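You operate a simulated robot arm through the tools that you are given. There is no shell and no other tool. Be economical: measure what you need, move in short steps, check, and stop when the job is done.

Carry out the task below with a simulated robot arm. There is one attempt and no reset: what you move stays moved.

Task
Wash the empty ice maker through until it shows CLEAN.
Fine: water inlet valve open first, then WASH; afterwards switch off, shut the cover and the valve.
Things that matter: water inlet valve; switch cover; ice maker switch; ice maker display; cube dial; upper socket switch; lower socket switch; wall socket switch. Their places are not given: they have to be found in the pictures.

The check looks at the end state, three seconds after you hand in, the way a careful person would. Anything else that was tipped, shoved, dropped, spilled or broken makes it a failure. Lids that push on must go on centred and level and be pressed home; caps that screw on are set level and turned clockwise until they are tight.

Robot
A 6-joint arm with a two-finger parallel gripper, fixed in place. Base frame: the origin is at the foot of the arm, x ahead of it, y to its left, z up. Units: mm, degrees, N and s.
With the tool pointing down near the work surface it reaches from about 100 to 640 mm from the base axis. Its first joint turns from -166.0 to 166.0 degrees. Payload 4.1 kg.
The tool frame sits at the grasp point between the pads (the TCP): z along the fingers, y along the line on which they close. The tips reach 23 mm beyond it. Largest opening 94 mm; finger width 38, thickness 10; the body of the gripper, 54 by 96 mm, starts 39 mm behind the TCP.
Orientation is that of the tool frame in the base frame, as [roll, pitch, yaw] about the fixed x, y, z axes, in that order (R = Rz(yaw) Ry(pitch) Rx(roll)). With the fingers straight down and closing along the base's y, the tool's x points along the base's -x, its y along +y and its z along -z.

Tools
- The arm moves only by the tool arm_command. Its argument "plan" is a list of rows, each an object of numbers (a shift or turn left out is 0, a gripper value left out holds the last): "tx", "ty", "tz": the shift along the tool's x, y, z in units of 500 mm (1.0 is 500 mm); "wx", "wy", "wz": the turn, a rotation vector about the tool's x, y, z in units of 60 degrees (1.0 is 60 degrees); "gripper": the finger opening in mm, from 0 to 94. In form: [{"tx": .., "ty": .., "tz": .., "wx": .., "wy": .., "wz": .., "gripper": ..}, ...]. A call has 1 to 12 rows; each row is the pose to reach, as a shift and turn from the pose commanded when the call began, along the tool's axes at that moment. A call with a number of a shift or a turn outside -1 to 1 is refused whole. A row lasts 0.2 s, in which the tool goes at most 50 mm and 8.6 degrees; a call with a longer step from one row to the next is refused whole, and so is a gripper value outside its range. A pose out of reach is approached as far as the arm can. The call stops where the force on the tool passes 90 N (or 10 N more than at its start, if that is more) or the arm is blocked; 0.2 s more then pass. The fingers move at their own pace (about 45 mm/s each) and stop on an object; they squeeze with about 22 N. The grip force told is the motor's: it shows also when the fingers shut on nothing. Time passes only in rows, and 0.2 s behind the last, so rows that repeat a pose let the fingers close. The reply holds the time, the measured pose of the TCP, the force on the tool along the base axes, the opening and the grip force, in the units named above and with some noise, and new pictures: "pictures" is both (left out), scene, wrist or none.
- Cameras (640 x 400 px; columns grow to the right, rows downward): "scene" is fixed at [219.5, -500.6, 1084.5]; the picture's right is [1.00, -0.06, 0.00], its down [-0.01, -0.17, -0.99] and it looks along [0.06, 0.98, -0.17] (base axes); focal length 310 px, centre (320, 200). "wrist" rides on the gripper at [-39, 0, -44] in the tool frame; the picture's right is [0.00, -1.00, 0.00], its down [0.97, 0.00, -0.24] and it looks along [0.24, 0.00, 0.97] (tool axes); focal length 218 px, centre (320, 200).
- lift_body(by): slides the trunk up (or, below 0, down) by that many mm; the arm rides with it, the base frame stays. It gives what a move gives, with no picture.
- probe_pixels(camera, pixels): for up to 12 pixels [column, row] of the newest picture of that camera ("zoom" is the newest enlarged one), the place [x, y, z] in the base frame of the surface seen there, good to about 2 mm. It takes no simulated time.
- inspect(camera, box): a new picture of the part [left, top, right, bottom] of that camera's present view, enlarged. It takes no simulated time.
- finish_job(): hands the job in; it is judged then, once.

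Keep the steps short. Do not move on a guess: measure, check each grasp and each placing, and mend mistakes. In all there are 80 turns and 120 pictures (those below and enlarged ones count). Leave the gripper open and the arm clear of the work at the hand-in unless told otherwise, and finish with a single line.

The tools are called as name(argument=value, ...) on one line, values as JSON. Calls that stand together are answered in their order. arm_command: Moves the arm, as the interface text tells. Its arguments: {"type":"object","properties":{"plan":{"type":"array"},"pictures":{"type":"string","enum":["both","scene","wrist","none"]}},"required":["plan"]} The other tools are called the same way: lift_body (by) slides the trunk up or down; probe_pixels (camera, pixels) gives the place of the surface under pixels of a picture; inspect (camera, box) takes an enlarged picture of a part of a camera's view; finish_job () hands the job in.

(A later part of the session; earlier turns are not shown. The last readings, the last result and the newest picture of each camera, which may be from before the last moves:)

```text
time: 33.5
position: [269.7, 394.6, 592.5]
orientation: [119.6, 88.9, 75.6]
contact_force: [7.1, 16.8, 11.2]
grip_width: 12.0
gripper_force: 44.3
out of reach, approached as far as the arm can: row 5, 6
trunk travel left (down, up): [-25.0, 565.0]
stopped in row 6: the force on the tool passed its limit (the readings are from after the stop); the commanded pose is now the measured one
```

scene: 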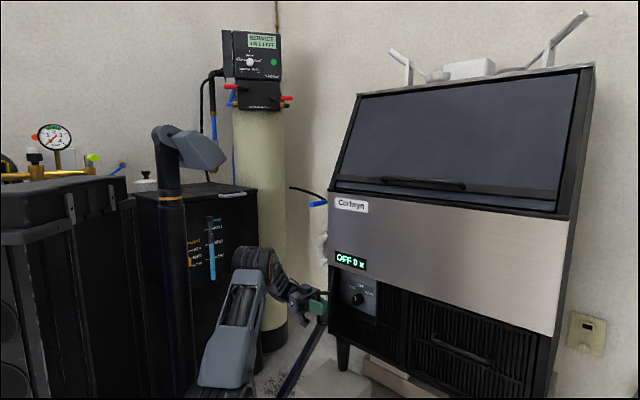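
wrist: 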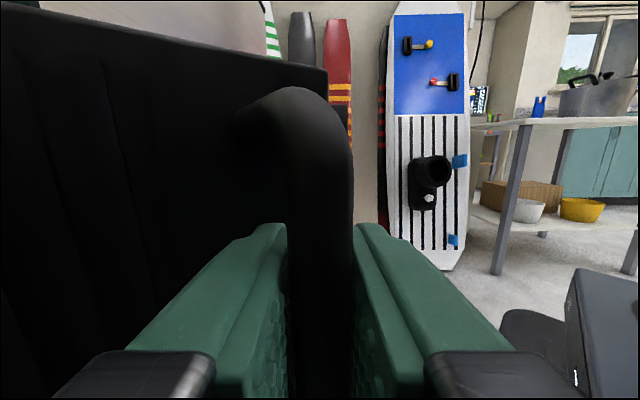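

The arm is at its limit with the cover ~52° open. I'll release, back off, and see whether the cover stays.

arm_command(plan=[{"gripper": 45}, {"gripper": 45}, {"gripper": 45, "tz": -0.05}, {"tz": -0.12, "gripper": 45}, {"tz": -0.17, "ty": -0.04}, {"tz": -0.2, "ty": -0.1}, {"tz": -0.22, "ty": -0.18}])

```text
time: 35.0
position: [210.1, 388.8, 558.7]
orientation: [122.3, 86.6, 81.4]
contact_force: [23.4, 37.9, 0.9]
grip_width: 90.7
gripper_force: 22.6
out of reach, approached as far as the arm can: row 3, 4, 5, 6, 7
trunk travel left (down, up): [-25.0, 565.0]
stopped in row 7: the force on the tool passed its limit (the readings are from after the stop); the commanded pose is now the measured one
```

scene: 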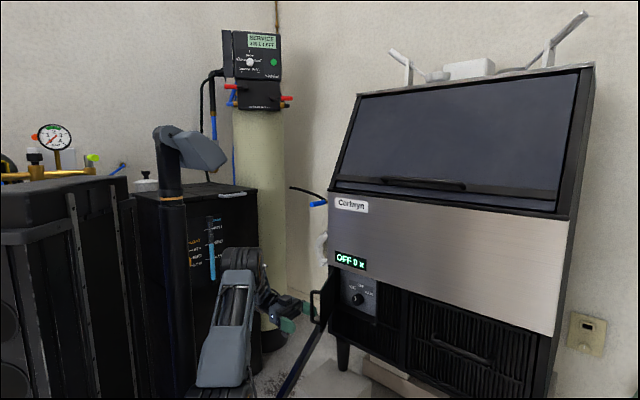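
wrist: 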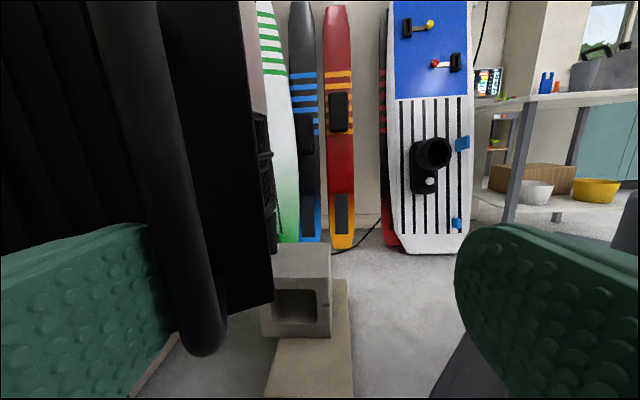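

The left finger is pressing the bar (cover got pulled further). I'll ease back left and see.

arm_command(plan=[{"ty": 0.03, "gripper": 94}, {"ty": 0.05, "gripper": 94}, {"ty": 0.05, "tx": -0.03}])

inspect(camera="scene", box=[250, 260, 390, 360])

```text
time: 35.8
position: [222.7, 403.6, 574.7]
orientation: [122.9, 86.8, 81.6]
contact_force: [0.4, 0.9, 0.4]
grip_width: 93.9
gripper_force: 0.0
trunk travel left (down, up): [-25.0, 565.0]
```

scene: 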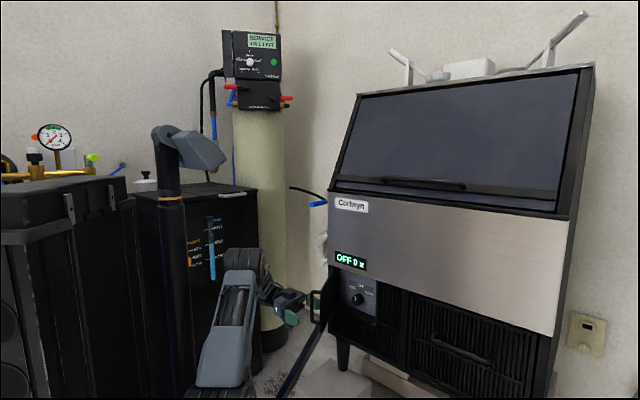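
wrist: 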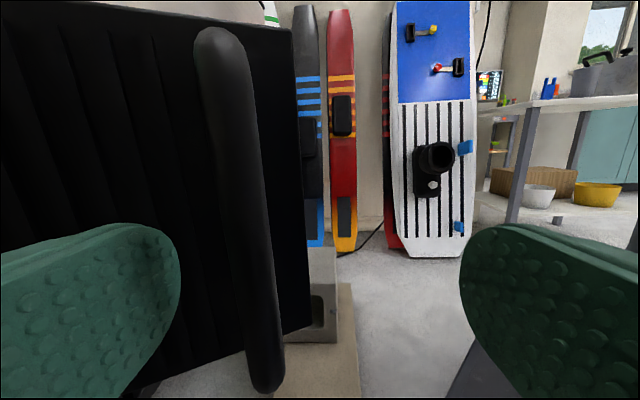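

```text
4.00 times, centred on (320, 310) of scene
```

zoom: 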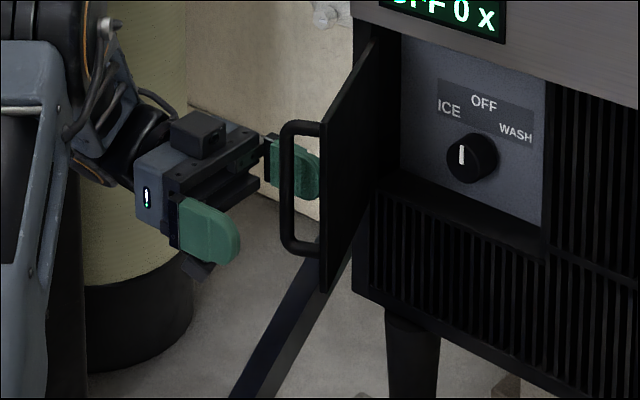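

The cover is ~72° open and stays. Retract from the bar: measure where the cover and knob are first.

probe_pixels(camera="scene", pixels=[[359, 298], [356, 298], [312, 300], [323, 320], [331, 290], [323, 310], [365, 299], [358, 304], [358, 293], [345, 280], [372, 288], [382, 310]])

inspect(camera="scene", box=[335, 270, 383, 318])

```text
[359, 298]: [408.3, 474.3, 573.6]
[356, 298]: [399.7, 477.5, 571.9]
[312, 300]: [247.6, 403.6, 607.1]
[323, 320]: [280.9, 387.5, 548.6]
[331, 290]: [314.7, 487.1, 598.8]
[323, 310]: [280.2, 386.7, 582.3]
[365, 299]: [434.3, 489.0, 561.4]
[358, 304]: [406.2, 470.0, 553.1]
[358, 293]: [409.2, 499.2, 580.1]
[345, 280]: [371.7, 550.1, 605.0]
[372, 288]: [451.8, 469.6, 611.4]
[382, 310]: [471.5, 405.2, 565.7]
```

```text
8.33 times, centred on (359, 294) of scene
```

zoom: 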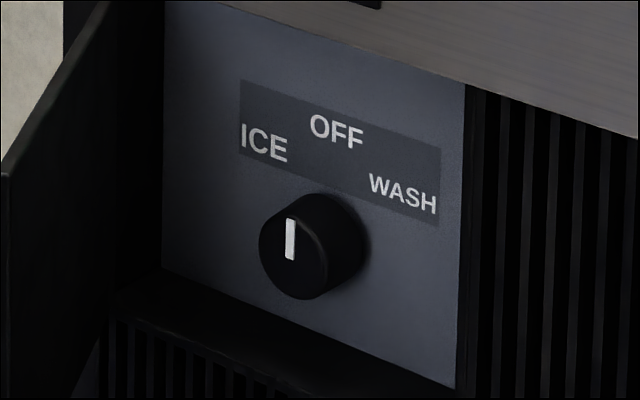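

The cover is ~63° open with the bar between the open fingers. I'll raise the trunk 130 mm to lift the fingers clear above the handle, then turn and go to the front.

lift_body(by=130)

arm_command(plan=[{"wx": -0.13, "gripper": 70}, {"wx": -0.26}, {"wx": -0.39}, {"wx": -0.52}, {"wx": -0.65}, {"wx": -0.78}, {"wx": -0.9}])

```text
time: 37.3
position: [223.8, 405.0, 704.2]
orientation: [122.9, 86.7, 81.7]
contact_force: [0.7, 0.4, -0.8]
grip_width: 93.9
gripper_force: 0.0
trunk travel left (down, up): [-155.0, 435.0]
```

```text
time: 38.9
position: [222.7, 405.2, 704.8]
orientation: [69.1, 86.7, 82.0]
contact_force: [-0.2, -0.2, 0.6]
grip_width: 70.0
gripper_force: 0.1
trunk travel left (down, up): [-155.0, 435.0]
```

scene: 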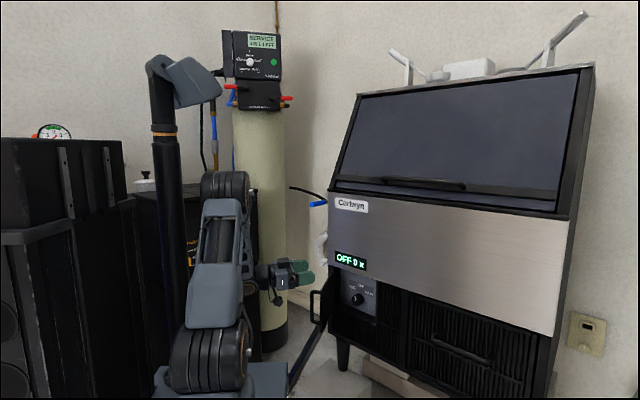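
wrist: 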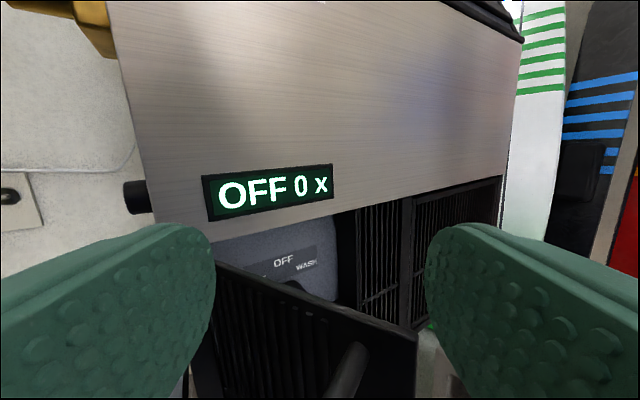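

Now move right of the cover's free edge at safe height, heading ~38°, fingers closed, then lower and sweep the cover further open from inside.

arm_command(plan=[{"ty": -0.06, "gripper": 0}, {"ty": -0.12, "tz": 0.03, "wx": -0.1, "gripper": 0}, {"ty": -0.124, "tz": 0.09, "wx": -0.2}, {"ty": -0.124, "tz": 0.15, "wx": -0.3}, {"ty": -0.124, "tz": 0.21, "wx": -0.42}, {"ty": -0.124, "tz": 0.21, "wx": -0.42}], pictures="none")

lift_body(by=-110)

arm_command(plan=[{}])

```text
time: 40.3
position: [335.5, 374.2, 710.9]
orientation: [39.5, 87.1, 77.5]
contact_force: [-0.1, 0.4, 0.1]
grip_width: 0.0
gripper_force: 21.7
out of reach, approached as far as the arm can: row 5, 6
trunk travel left (down, up): [-155.0, 435.0]
```

```text
time: 41.1
position: [335.7, 374.6, 685.7]
orientation: [31.8, 83.4, 69.2]
contact_force: [-4.5, -19.4, 39.8]
grip_width: 0.2
gripper_force: 21.8
trunk travel left (down, up): [-108.0, 482.0]
stopped: the force on the tool passed its limit (the readings are from after the stop); the commanded pose is now the measured one
```

```text
time: 41.5
position: [337.3, 374.2, 685.4]
orientation: [31.4, 83.5, 68.9]
contact_force: [-3.9, -13.6, 51.0]
grip_width: 0.2
gripper_force: 21.9
trunk travel left (down, up): [-108.0, 482.0]
```

scene: 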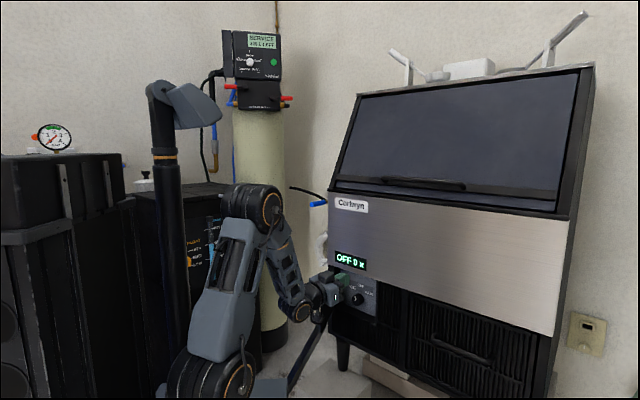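
wrist: 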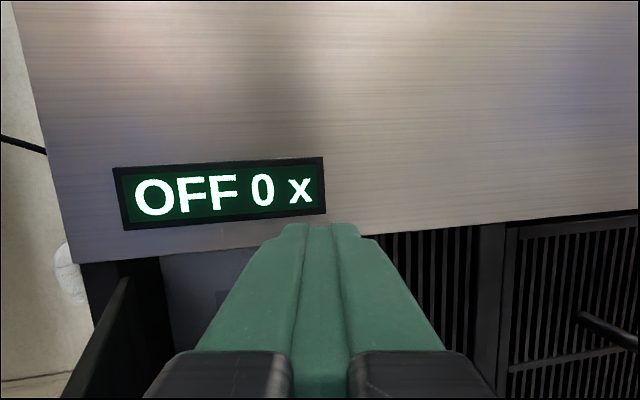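

The gripper body is resting on the cover's top edge (51 N upward). Raise at once, then shift right before lowering.

lift_body(by=50)

arm_command(plan=[{"ty": -0.04, "wx": 0.05}, {"ty": -0.09, "wx": 0.1}, {"ty": -0.14, "wx": 0.15}, {"ty": -0.15, "wx": 0.2}])

```text
time: 42.4
position: [337.2, 377.3, 730.6]
orientation: [30.9, 84.7, 68.3]
contact_force: [-0.8, -0.6, -0.7]
grip_width: 0.1
gripper_force: 22.1
trunk travel left (down, up): [-158.0, 432.0]
```

```text
time: 43.4
position: [383.3, 317.8, 726.8]
orientation: [44.2, 84.6, 69.6]
contact_force: [0.3, 0.1, -0.3]
grip_width: 0.2
gripper_force: 21.9
out of reach, approached as far as the arm can: row 2, 3
trunk travel left (down, up): [-158.0, 432.0]
```

scene: 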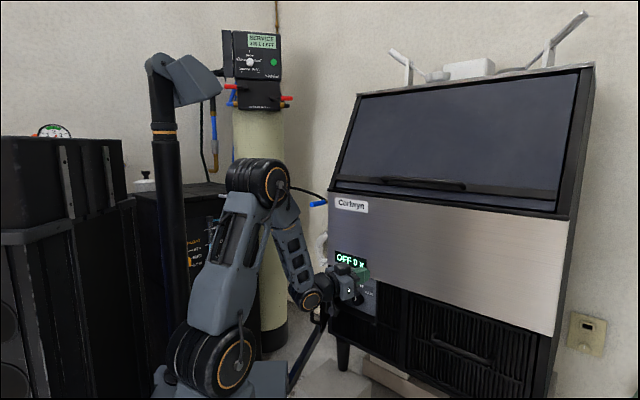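
wrist: 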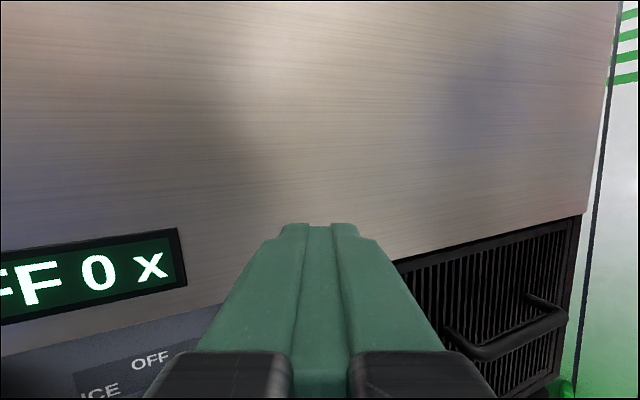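

Clear of the cover now (TCP at s=+46). Lower 125 mm.

lift_body(by=-125)

arm_command(plan=[{}])

```text
time: 44.9
position: [382.1, 316.6, 602.7]
orientation: [44.0, 84.5, 69.4]
contact_force: [-0.7, -0.1, -0.1]
grip_width: 0.1
gripper_force: 22.1
trunk travel left (down, up): [-33.0, 557.0]
```

```text
time: 45.3
position: [383.6, 317.6, 601.4]
orientation: [43.9, 84.5, 69.5]
contact_force: [0.0, -0.5, -0.3]
grip_width: 0.0
gripper_force: 21.5
trunk travel left (down, up): [-33.0, 557.0]
```

scene: 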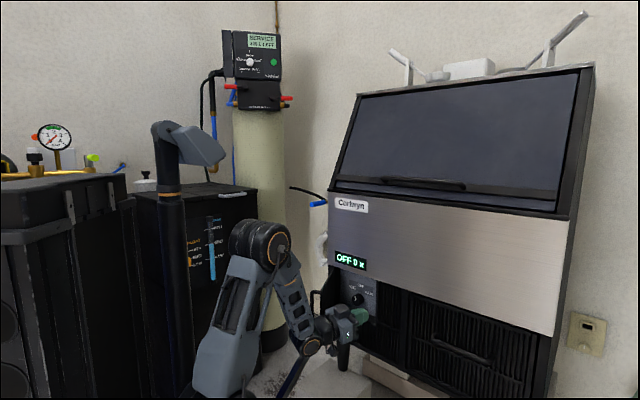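
wrist: 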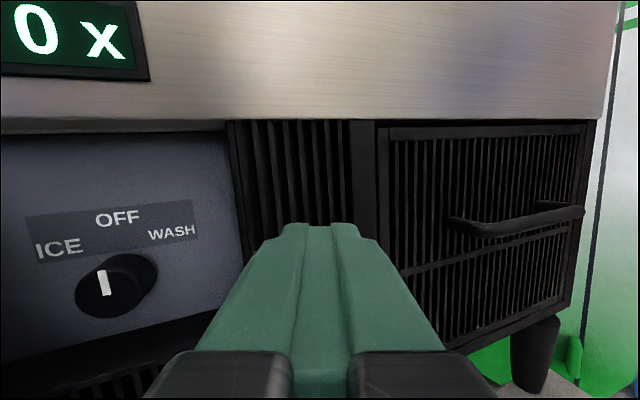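

I'm right of the cover with the knob in view. Now sweep left 126 mm at constant depth so the gripper's flank pushes the cover wide open.

arm_command(plan=[{"ty": 0.05, "tz": -0.018}, {"ty": 0.1, "tz": -0.035}, {"ty": 0.14, "tz": -0.05}, {"ty": 0.17, "tz": -0.06}, {"ty": 0.2, "tz": -0.07}, {"ty": 0.22, "tz": -0.077}, {"ty": 0.24, "tz": -0.084}])

```text
time: 46.9
position: [294.2, 407.0, 605.7]
orientation: [44.0, 84.5, 69.5]
contact_force: [-0.6, 0.4, 0.2]
grip_width: 0.1
gripper_force: 22.4
trunk travel left (down, up): [-33.0, 557.0]
```

scene: 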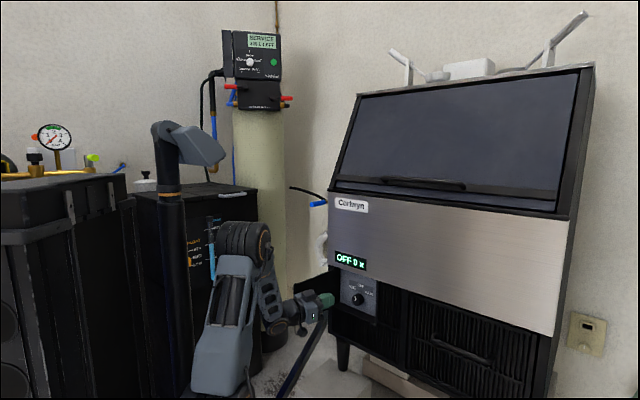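
wrist: 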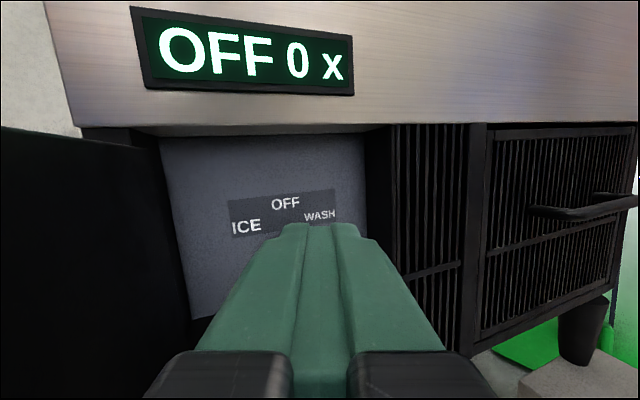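

The cover is wide open. Now turn to face the panel squarely, open the fingers to 64 mm, lower toward knob height.

arm_command(plan=[{"wx": -0.1, "wy": 0.03, "tx": 0.02, "gripper": 64}, {"wx": -0.2, "wy": 0.06, "tx": 0.04, "gripper": 64}, {"wx": -0.3, "wy": 0.08, "wz": -0.03, "tx": 0.055, "ty": -0.02, "gripper": 64}, {"wx": -0.3, "wy": 0.08, "wz": -0.03, "tx": 0.055, "ty": -0.03, "tz": 0.02}])

```text
time: 47.9
position: [310.2, 401.2, 577.7]
orientation: [99.5, 88.9, 143.0]
contact_force: [0.3, 0.2, 0.2]
grip_width: 64.2
gripper_force: 0.1
trunk travel left (down, up): [-33.0, 557.0]
```

scene: 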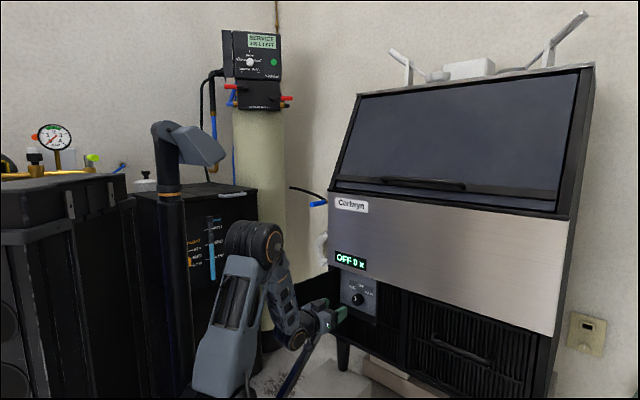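
wrist: 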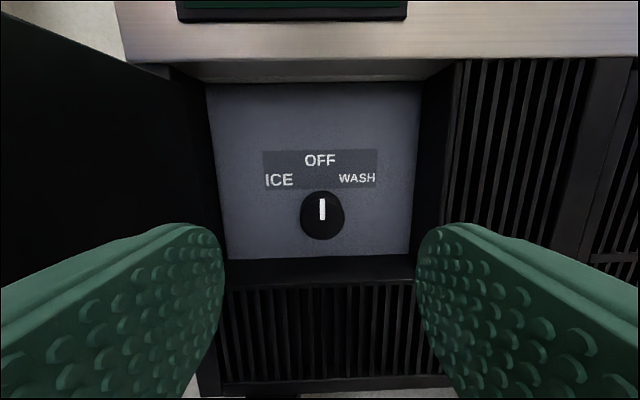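

Square in front of the panel, knob centred at (322,215). Measure it.

probe_pixels(camera="wrist", pixels=[[322, 210], [322, 225], [308, 215], [337, 215], [322, 232], [322, 196], [250, 220], [390, 220], [320, 300], [320, 270], [190, 150], [300, 75]])

inspect(camera="wrist", box=[250, 140, 390, 250])

```text
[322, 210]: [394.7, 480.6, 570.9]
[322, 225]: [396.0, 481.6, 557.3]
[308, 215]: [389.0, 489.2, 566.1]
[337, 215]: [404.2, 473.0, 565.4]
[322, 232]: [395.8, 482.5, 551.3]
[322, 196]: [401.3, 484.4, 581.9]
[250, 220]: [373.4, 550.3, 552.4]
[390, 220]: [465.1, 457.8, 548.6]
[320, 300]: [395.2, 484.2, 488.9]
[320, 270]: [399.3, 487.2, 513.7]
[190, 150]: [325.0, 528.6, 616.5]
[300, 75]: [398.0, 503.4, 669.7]
```

```text
3.64 times, centred on (320, 195) of wrist
```

zoom: 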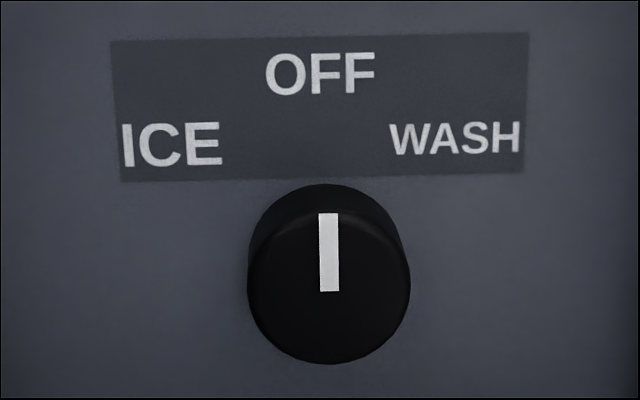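

Knob face centre ≈ (395.5,481,564), diameter ~33 mm. Advance 114 mm and lower 14 mm to straddle it.

arm_command(plan=[{"tx": 0.027, "tz": 0.03}, {"tx": 0.027, "tz": 0.09}, {"tx": 0.027, "tz": 0.15}, {"tx": 0.027, "tz": 0.2}, {"tx": 0.027, "tz": 0.226}, {"tx": 0.027, "tz": 0.226}])

```text
time: 49.3
position: [391.4, 477.8, 565.4]
orientation: [94.6, 88.6, 138.2]
contact_force: [0.7, 0.1, -0.2]
grip_width: 63.8
gripper_force: 0.0
out of reach, approached as far as the arm can: row 1
trunk travel left (down, up): [-33.0, 557.0]
```

scene: 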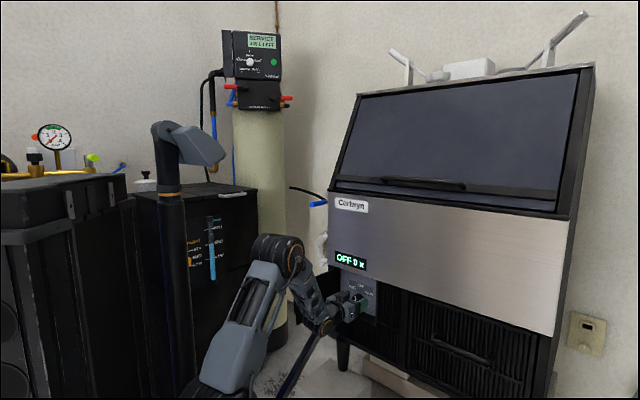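
wrist: 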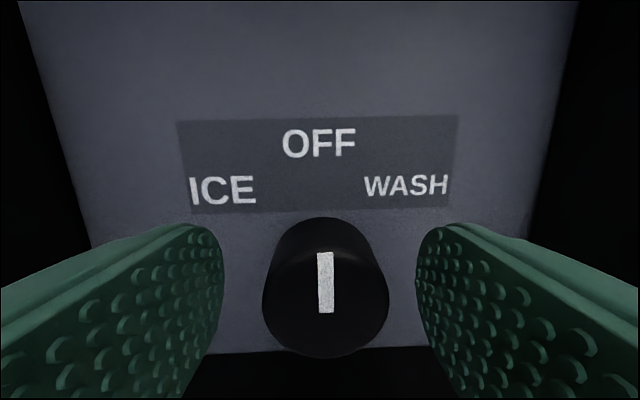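

The knob is centred between the pads. Close on it.

arm_command(plan=[{"ty": -0.002, "gripper": 0}, {"ty": -0.003, "gripper": 0}, {"ty": -0.003, "gripper": 0}, {"ty": -0.003, "gripper": 0}], pictures="wrist")

```text
time: 50.3
position: [392.6, 476.6, 565.9]
orientation: [94.4, 88.7, 138.0]
contact_force: [-0.4, 0.1, -1.1]
grip_width: 37.9
gripper_force: 44.6
trunk travel left (down, up): [-33.0, 557.0]
```

wrist: 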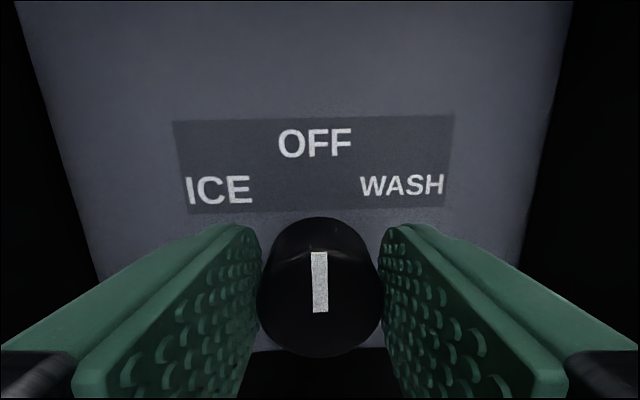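

Gripped the knob (37.9 mm). Turn clockwise 40° towards WASH and check.

arm_command(plan=[{"wz": 0.12}, {"wz": 0.24}, {"wz": 0.36}, {"wz": 0.48}, {"wz": 0.6}, {"wz": 0.68}])

```text
time: 50.7
position: [393.7, 477.8, 567.1]
orientation: [110.8, 83.7, 150.4]
contact_force: [20.2, -47.1, 3.8]
grip_width: 39.3
gripper_force: 45.4
out of reach, approached as far as the arm can: row 1
trunk travel left (down, up): [-33.0, 557.0]
stopped in row 1: the force on the tool passed its limit (the readings are from after the stop); the commanded pose is now the measured one
```

scene: 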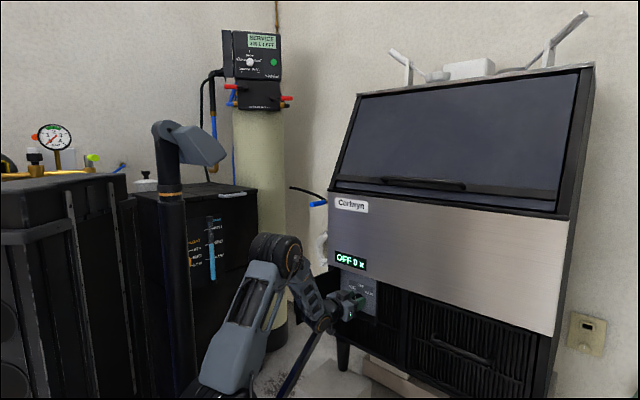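
wrist: 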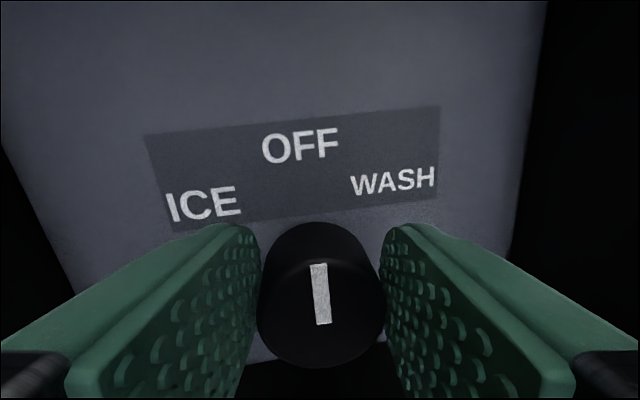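

The arm hits a joint limit turning this way from level. I'll release, back off, pre-turn the gripper 50° counter-clockwise and regrip, so the turn ends near level.

arm_command(plan=[{"wz": -0.09, "gripper": 64}, {"wz": -0.09, "gripper": 64}, {"wz": -0.09, "gripper": 64}, {"wz": -0.09, "tz": -0.07}, {"wz": -0.2, "tz": -0.13}, {"wz": -0.34, "tz": -0.13}, {"wz": -0.48, "tz": -0.13}, {"wz": -0.62, "tz": -0.13}, {"wz": -0.76, "tz": -0.13}, {"wz": -0.9, "tz": -0.13}, {"wz": -0.95, "tz": -0.13}])

```text
time: 53.1
position: [339.2, 442.1, 569.0]
orientation: [-92.9, 38.5, -51.0]
contact_force: [0.0, 0.0, 0.2]
grip_width: 64.1
gripper_force: 0.1
trunk travel left (down, up): [-33.0, 557.0]
```

scene: 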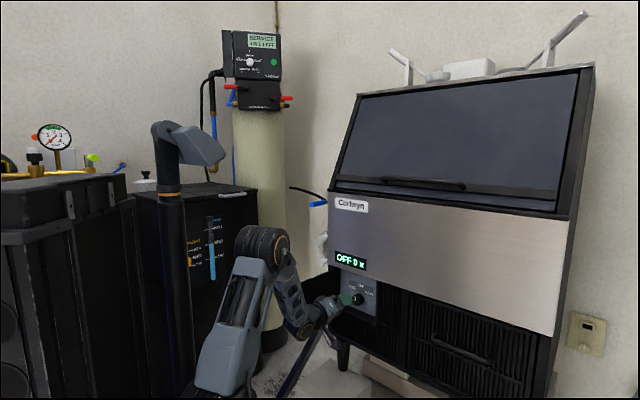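
wrist: 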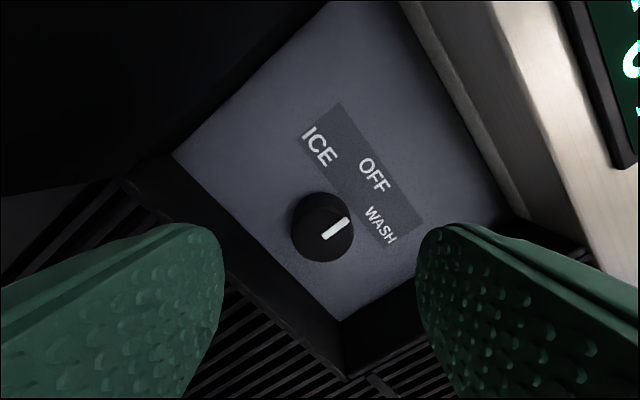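

Pre-turned ~50°. The knob is 65 mm ahead; shift 7 mm and advance with fingers at 54 mm.

arm_command(plan=[{"tx": 0.015, "ty": -0.006, "tz": 0.02, "gripper": 54}, {"tx": 0.015, "ty": -0.006, "tz": 0.06}, {"tx": 0.015, "ty": -0.006, "tz": 0.1}, {"tx": 0.015, "ty": -0.006, "tz": 0.128}, {"tx": 0.015, "ty": -0.006, "tz": 0.128}], pictures="wrist")

```text
time: 54.3
position: [392.8, 480.3, 565.6]
orientation: [-92.9, 38.5, -51.0]
contact_force: [0.4, 0.8, 0.1]
grip_width: 53.9
gripper_force: 0.0
trunk travel left (down, up): [-33.0, 557.0]
```

wrist: 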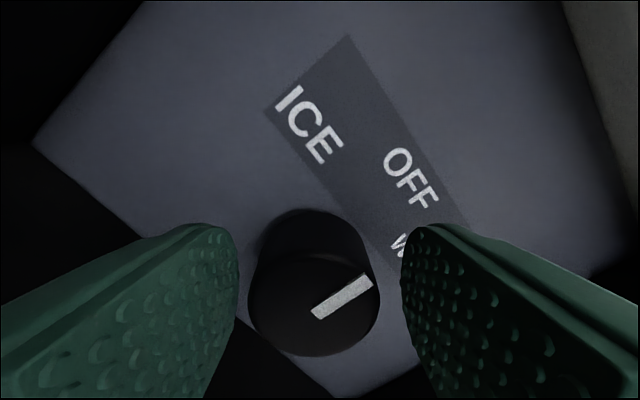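

Knob centred enough. Close, then turn clockwise in small steps.

arm_command(plan=[{"ty": 0.004, "gripper": 0}, {"ty": 0.006, "gripper": 0}, {"ty": 0.006, "gripper": 0}, {"ty": 0.006, "gripper": 0}, {"ty": 0.006, "wz": 0.12}, {"ty": 0.006, "wz": 0.24}, {"ty": 0.006, "wz": 0.36}])

```text
time: 55.9
position: [393.1, 479.5, 563.1]
orientation: [-94.2, 60.3, -52.8]
contact_force: [9.1, -3.7, 14.3]
grip_width: 38.6
gripper_force: 45.0
trunk travel left (down, up): [-33.0, 557.0]
```

scene: 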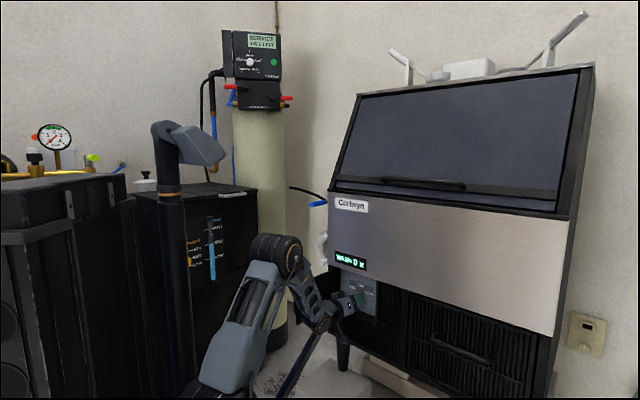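
wrist: 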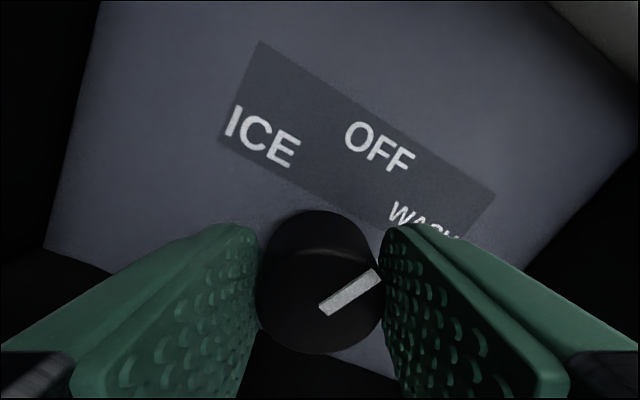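

The display changed; turn a further 20° to reach the WASH mark and read it.

arm_command(plan=[{"wz": 0.12}, {"wz": 0.24}, {"wz": 0.36}], pictures="wrist")

inspect(camera="scene", box=[325, 245, 389, 285])

```text
time: 56.7
position: [393.5, 478.0, 562.1]
orientation: [-105.2, 81.5, -64.3]
contact_force: [17.3, -9.3, 15.5]
grip_width: 38.5
gripper_force: 44.5
trunk travel left (down, up): [-33.0, 557.0]
```

wrist: 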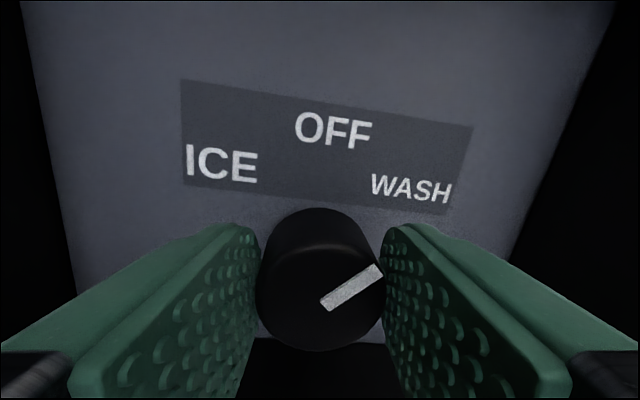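

```text
10.00 times, centred on (357, 265) of scene
```

zoom: 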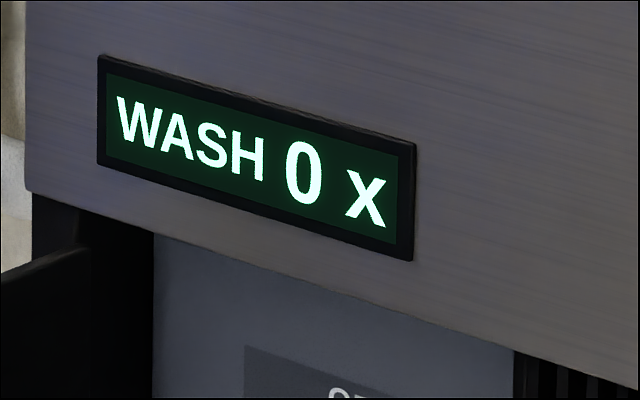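

Display reads "WASH 0 x". I'll keep the hold and let time pass.

arm_command(plan=[{}, {}, {}, {}, {}, {}, {}, {}, {}, {}, {}, {}], pictures="none")

inspect(camera="scene", box=[325, 245, 389, 285])

```text
time: 59.3
position: [392.7, 478.5, 563.6]
orientation: [-105.4, 81.6, -64.7]
contact_force: [19.1, -20.3, 10.7]
grip_width: 38.5
gripper_force: 44.5
trunk travel left (down, up): [-33.0, 557.0]
```

```text
10.00 times, centred on (357, 265) of scene
```

zoom: 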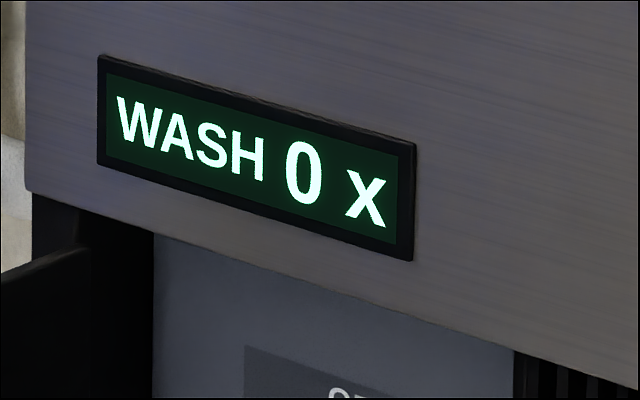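

arm_command(plan=[{}, {}, {}, {}, {}, {}, {}, {}, {}, {}, {}, {}], pictures="none")

arm_command(plan=[{}, {}, {}, {}, {}, {}, {}, {}, {}, {}, {}, {}], pictures="none")

inspect(camera="scene", box=[325, 245, 389, 285])

```text
time: 61.9
position: [392.7, 479.0, 561.4]
orientation: [-105.5, 81.6, -64.6]
contact_force: [18.1, -23.6, 8.2]
grip_width: 38.5
gripper_force: 45.0
trunk travel left (down, up): [-33.0, 557.0]
```

```text
time: 64.5
position: [391.7, 478.8, 563.2]
orientation: [-105.5, 81.6, -64.5]
contact_force: [16.5, -23.9, 6.6]
grip_width: 38.4
gripper_force: 44.4
trunk travel left (down, up): [-33.0, 557.0]
```

```text
10.00 times, centred on (357, 265) of scene
```

zoom: 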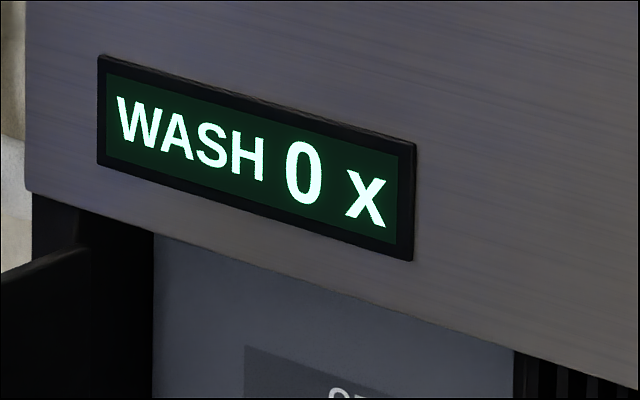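

arm_command(plan=[{}, {}, {}, {}, {}, {}, {}, {}, {}, {}, {}, {}], pictures="none")

arm_command(plan=[{}, {}, {}, {}, {}, {}, {}, {}, {}, {}, {}, {}], pictures="none")

arm_command(plan=[{}, {}, {}, {}, {}, {}, {}, {}, {}, {}, {}, {}], pictures="none")

inspect(camera="scene", box=[325, 245, 389, 285])

```text
time: 67.1
position: [393.2, 477.9, 561.4]
orientation: [-105.5, 81.6, -64.7]
contact_force: [17.1, -24.5, 5.4]
grip_width: 38.6
gripper_force: 45.3
trunk travel left (down, up): [-33.0, 557.0]
```

```text
time: 69.7
position: [391.7, 478.7, 563.1]
orientation: [-105.5, 81.6, -64.5]
contact_force: [16.8, -23.9, 5.4]
grip_width: 38.4
gripper_force: 45.1
trunk travel left (down, up): [-33.0, 557.0]
```

```text
time: 72.3
position: [392.7, 478.9, 561.9]
orientation: [-105.5, 81.6, -64.6]
contact_force: [17.7, -23.0, 5.7]
grip_width: 38.2
gripper_force: 44.9
trunk travel left (down, up): [-33.0, 557.0]
```

```text
10.00 times, centred on (357, 265) of scene
```

zoom: 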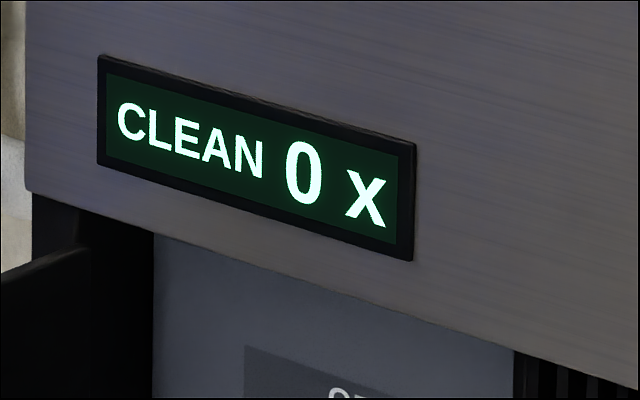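

Display reads CLEAN. Turn the knob back counter-clockwise 43° to OFF.

arm_command(plan=[{"wz": -0.12}, {"wz": -0.24}, {"wz": -0.36}, {"wz": -0.48}, {"wz": -0.6}, {"wz": -0.72}, {"wz": -0.72}], pictures="wrist")

inspect(camera="scene", box=[325, 245, 389, 285])

```text
time: 73.9
position: [392.8, 478.9, 562.0]
orientation: [-92.9, 38.6, -51.0]
contact_force: [20.6, -13.9, 7.8]
grip_width: 37.4
gripper_force: 44.6
trunk travel left (down, up): [-33.0, 557.0]
```

wrist: 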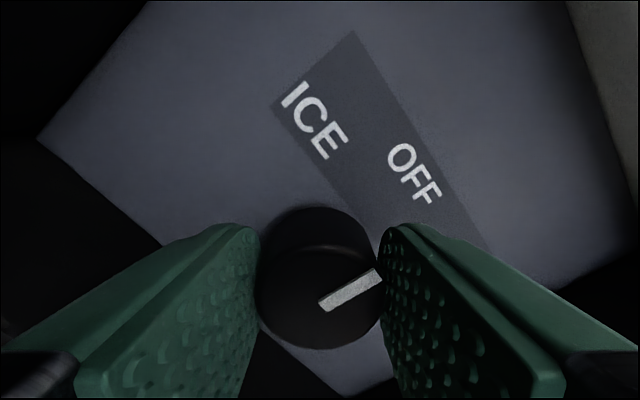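

```text
10.00 times, centred on (357, 265) of scene
```

zoom: 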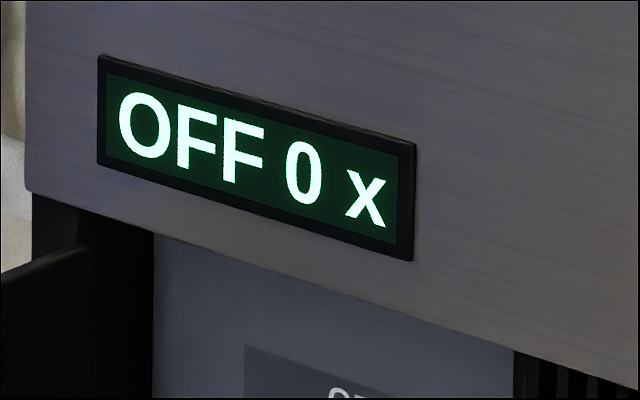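

Switch is OFF again (display "OFF 0 x", pointer up). Release, back out, level the gripper, then raise the trunk to pass over the cover.

arm_command(plan=[{"gripper": 54}, {"gripper": 54}, {"gripper": 54}, {"tz": -0.06}, {"tz": -0.14}, {"tz": -0.22}, {"tz": -0.22, "wz": 0.14}, {"tz": -0.22, "wz": 0.28, "gripper": 0}, {"tz": -0.22, "wz": 0.42, "gripper": 0}, {"tz": -0.22, "wz": 0.56, "gripper": 0}, {"tz": -0.22, "wz": 0.7, "gripper": 0}, {"tz": -0.22, "wz": 0.7, "gripper": 0}], pictures="wrist")

lift_body(by=150)

```text
time: 76.5
position: [309.2, 407.5, 566.2]
orientation: [-103.7, 80.4, -62.8]
contact_force: [-0.2, 0.4, 0.7]
grip_width: 0.3
gripper_force: 21.5
trunk travel left (down, up): [-33.0, 557.0]
```

wrist: 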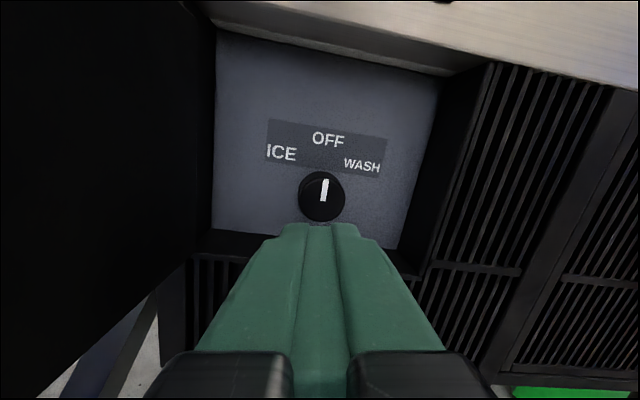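

```text
time: 78.3
position: [309.3, 408.1, 716.9]
orientation: [-103.7, 80.3, -62.7]
contact_force: [-0.7, -0.4, -0.2]
grip_width: 0.0
gripper_force: 22.1
trunk travel left (down, up): [-183.0, 407.0]
```

Now cross over the cover to its left side (s≈−235, d≈490).

arm_command(plan=[{"ty": 0.08, "tz": -0.014, "tx": -0.013, "wx": 0.1}, {"ty": 0.16, "tz": -0.028, "tx": -0.026, "wx": 0.2, "wz": 0.05}, {"ty": 0.24, "tz": -0.042, "tx": -0.04, "wx": 0.3, "wz": 0.1}, {"ty": 0.324, "tz": -0.057, "tx": -0.051, "wx": 0.4, "wz": 0.14}, {"ty": 0.324, "tz": -0.057, "tx": -0.051, "wx": 0.4, "wz": 0.14}])

```text
time: 79.5
position: [179.5, 515.5, 715.4]
orientation: [-89.7, 88.6, -72.8]
contact_force: [0.0, -0.3, 0.0]
grip_width: 0.0
gripper_force: 22.2
trunk travel left (down, up): [-183.0, 407.0]
```

scene: 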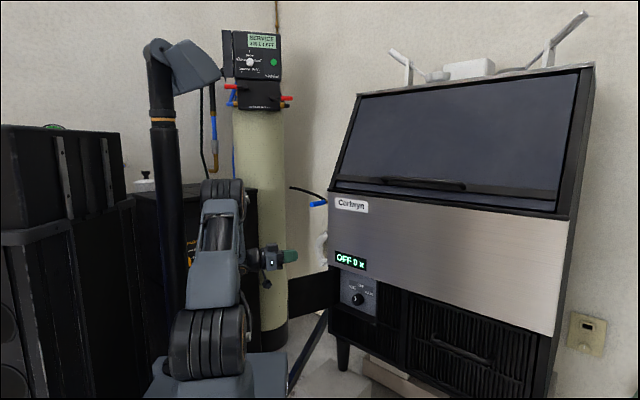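
wrist: 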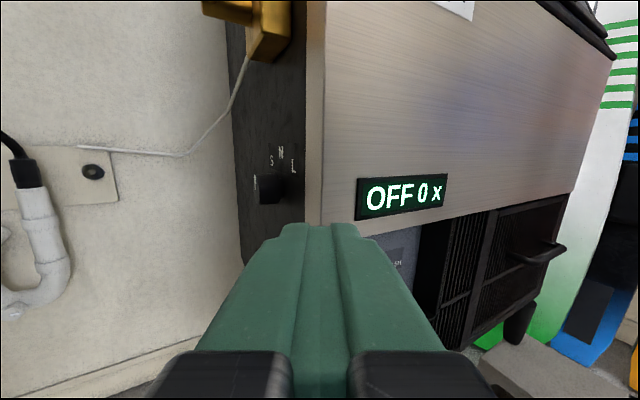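

The cover appears as a dark plate left of the machine at (312,292). Check its position.

inspect(camera="scene", box=[270, 250, 390, 340])

probe_pixels(camera="scene", pixels=[[292, 300], [300, 295], [310, 295], [320, 293], [325, 285], [318, 305], [294, 312]])

```text
4.44 times, centred on (330, 295) of scene
```

zoom: 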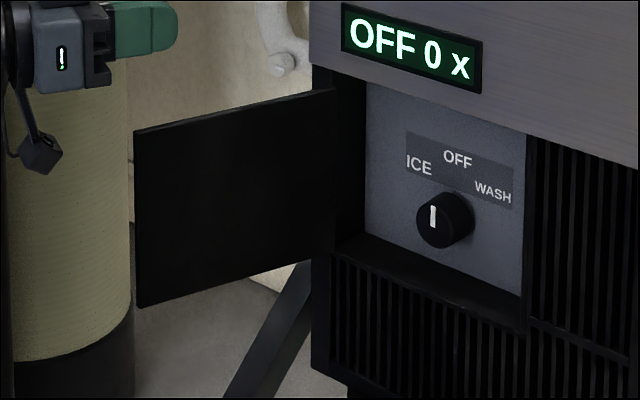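

```text
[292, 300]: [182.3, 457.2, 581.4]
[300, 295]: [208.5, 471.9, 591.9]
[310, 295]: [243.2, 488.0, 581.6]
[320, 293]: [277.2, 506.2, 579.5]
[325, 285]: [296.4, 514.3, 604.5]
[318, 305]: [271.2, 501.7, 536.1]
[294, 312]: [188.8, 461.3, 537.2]
```

The cover is ~107° open with its handle behind it near (185,504). I'll back off left, lower, and look for the bar.

arm_command(plan=[{"tz": -0.08, "gripper": 30}, {"tz": -0.16, "gripper": 30}, {"tz": -0.2}, {"tz": -0.2}], pictures="none")

lift_body(by=-115)

arm_command(plan=[{}])

```text
time: 80.5
position: [107.6, 483.6, 716.3]
orientation: [-89.3, 88.7, -75.1]
contact_force: [0.4, -0.2, -0.5]
grip_width: 29.9
gripper_force: 0.0
trunk travel left (down, up): [-183.0, 407.0]
```

```text
time: 82.0
position: [107.0, 484.8, 601.9]
orientation: [-89.3, 88.5, -75.1]
contact_force: [-0.4, -0.6, -0.3]
grip_width: 30.0
gripper_force: 0.1
trunk travel left (down, up): [-68.0, 522.0]
```

```text
time: 82.3
position: [106.8, 485.1, 602.4]
orientation: [-89.3, 88.7, -74.9]
contact_force: [0.0, 0.0, -0.3]
grip_width: 30.1
gripper_force: 0.0
trunk travel left (down, up): [-68.0, 522.0]
```

scene: 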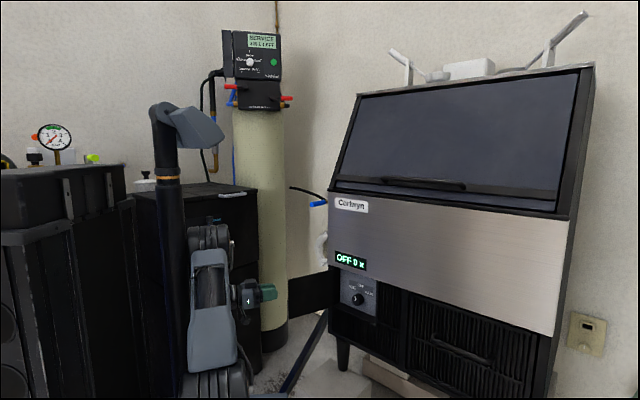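
wrist: 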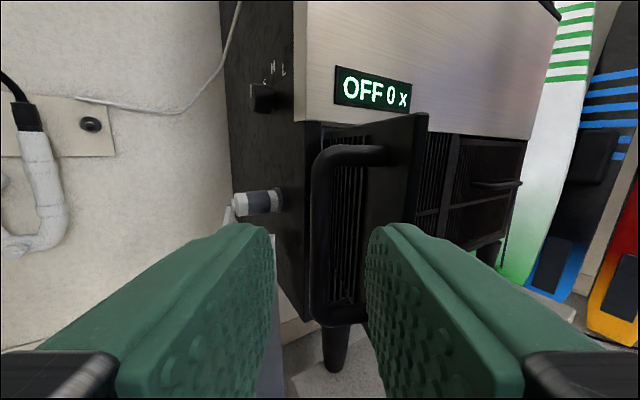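

The bar is visible at column 320, right between the fingers. Measure it.

probe_pixels(camera="wrist", pixels=[[320, 200], [320, 250], [322, 180], [405, 170], [330, 290], [350, 155], [420, 180]])

```text
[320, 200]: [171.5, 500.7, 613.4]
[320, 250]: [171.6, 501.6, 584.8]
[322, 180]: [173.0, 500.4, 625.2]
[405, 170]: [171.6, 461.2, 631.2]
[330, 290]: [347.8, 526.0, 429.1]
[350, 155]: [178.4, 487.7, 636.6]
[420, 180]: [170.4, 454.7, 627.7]
```

Bar centre ≈ (177,502.5). Fitting the circle gives the hinge at (325,540), radius 152. I'll straddle the bar with the fingers as a loose fork (18 mm) and swing it closed.

arm_command(plan=[{"tz": 0.06}, {"tz": 0.11}, {"tz": 0.134}, {"tz": 0.134, "gripper": 17}, {"tz": 0.134, "gripper": 17}], pictures="wrist")

```text
time: 83.5
position: [147.1, 505.6, 600.1]
orientation: [-89.9, 88.5, -72.9]
contact_force: [-7.1, -1.3, -3.0]
grip_width: 17.2
gripper_force: 0.0
trunk travel left (down, up): [-68.0, 522.0]
```

wrist: 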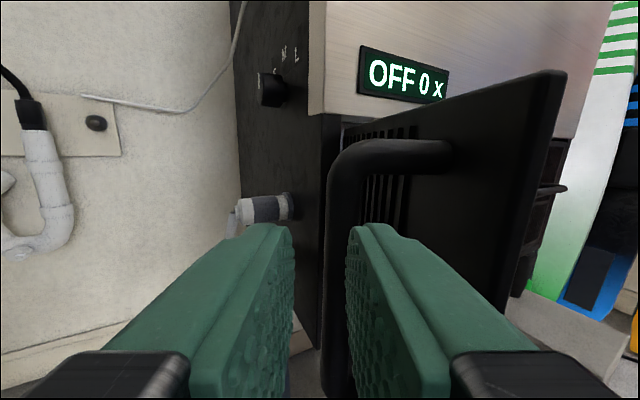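

The right fingertip is catching the bar (arm's heading was commanded 24°, so it drifted left). Back 35 mm, shift right 12 mm, open to 34 and re-advance.

arm_command(plan=[{"tz": -0.09}, {"tz": -0.12, "gripper": 36}, {"tz": -0.12, "ty": -0.023, "gripper": 36}, {"tz": -0.12, "ty": -0.023}, {"tz": -0.12, "ty": -0.023}], pictures="wrist")

```text
time: 84.8
position: [110.6, 474.6, 593.1]
orientation: [-89.4, 87.3, -74.2]
contact_force: [-0.4, -0.6, -0.4]
grip_width: 35.9
gripper_force: 0.0
trunk travel left (down, up): [-68.0, 522.0]
```

wrist: 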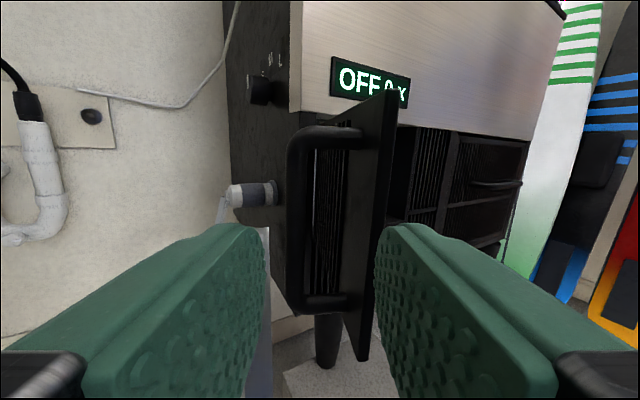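

probe_pixels(camera="wrist", pixels=[[297, 190], [297, 230], [385, 150], [330, 135], [380, 250]])

```text
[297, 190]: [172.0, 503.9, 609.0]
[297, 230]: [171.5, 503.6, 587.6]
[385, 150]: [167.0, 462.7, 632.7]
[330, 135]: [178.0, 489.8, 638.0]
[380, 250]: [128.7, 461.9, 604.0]
```

Bar centre is at (177.5,505). Advance 68 mm along the commanded heading, matching commanded heading to the actual one.

arm_command(plan=[{"tz": 0.05, "wx": 0.07}, {"tz": 0.09, "ty": 0.002, "wx": 0.15}, {"tz": 0.12, "ty": 0.002, "wx": 0.15}, {"tz": 0.137, "ty": 0.002, "wx": 0.15}, {"tz": 0.137, "ty": 0.002, "wx": 0.15}], pictures="wrist")

```text
time: 86.0
position: [160.3, 498.8, 601.4]
orientation: [-80.2, 88.6, -72.3]
contact_force: [-0.2, -0.5, 0.4]
grip_width: 35.7
gripper_force: 0.0
trunk travel left (down, up): [-68.0, 522.0]
```

wrist: 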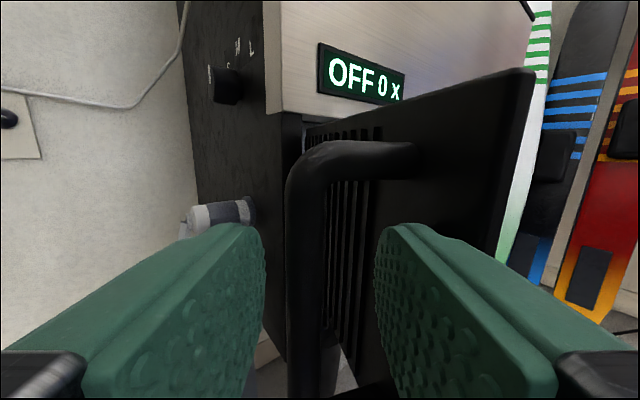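

The bar is between the pads, 17 mm ahead. Advance 12 mm more and narrow to a loose fork.

arm_command(plan=[{"tz": 0.02, "ty": 0.006}, {"tz": 0.024, "ty": 0.006, "gripper": 17}, {"tz": 0.024, "ty": 0.006, "gripper": 17}, {"tz": 0.024, "ty": 0.006, "gripper": 17}], pictures="wrist")

```text
time: 87.0
position: [172.1, 503.2, 603.2]
orientation: [-80.6, 88.6, -72.6]
contact_force: [0.0, -0.8, 0.1]
grip_width: 17.0
gripper_force: 0.1
trunk travel left (down, up): [-68.0, 522.0]
```

wrist: 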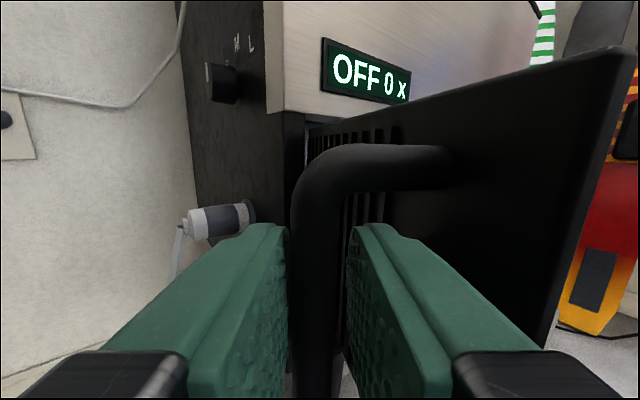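

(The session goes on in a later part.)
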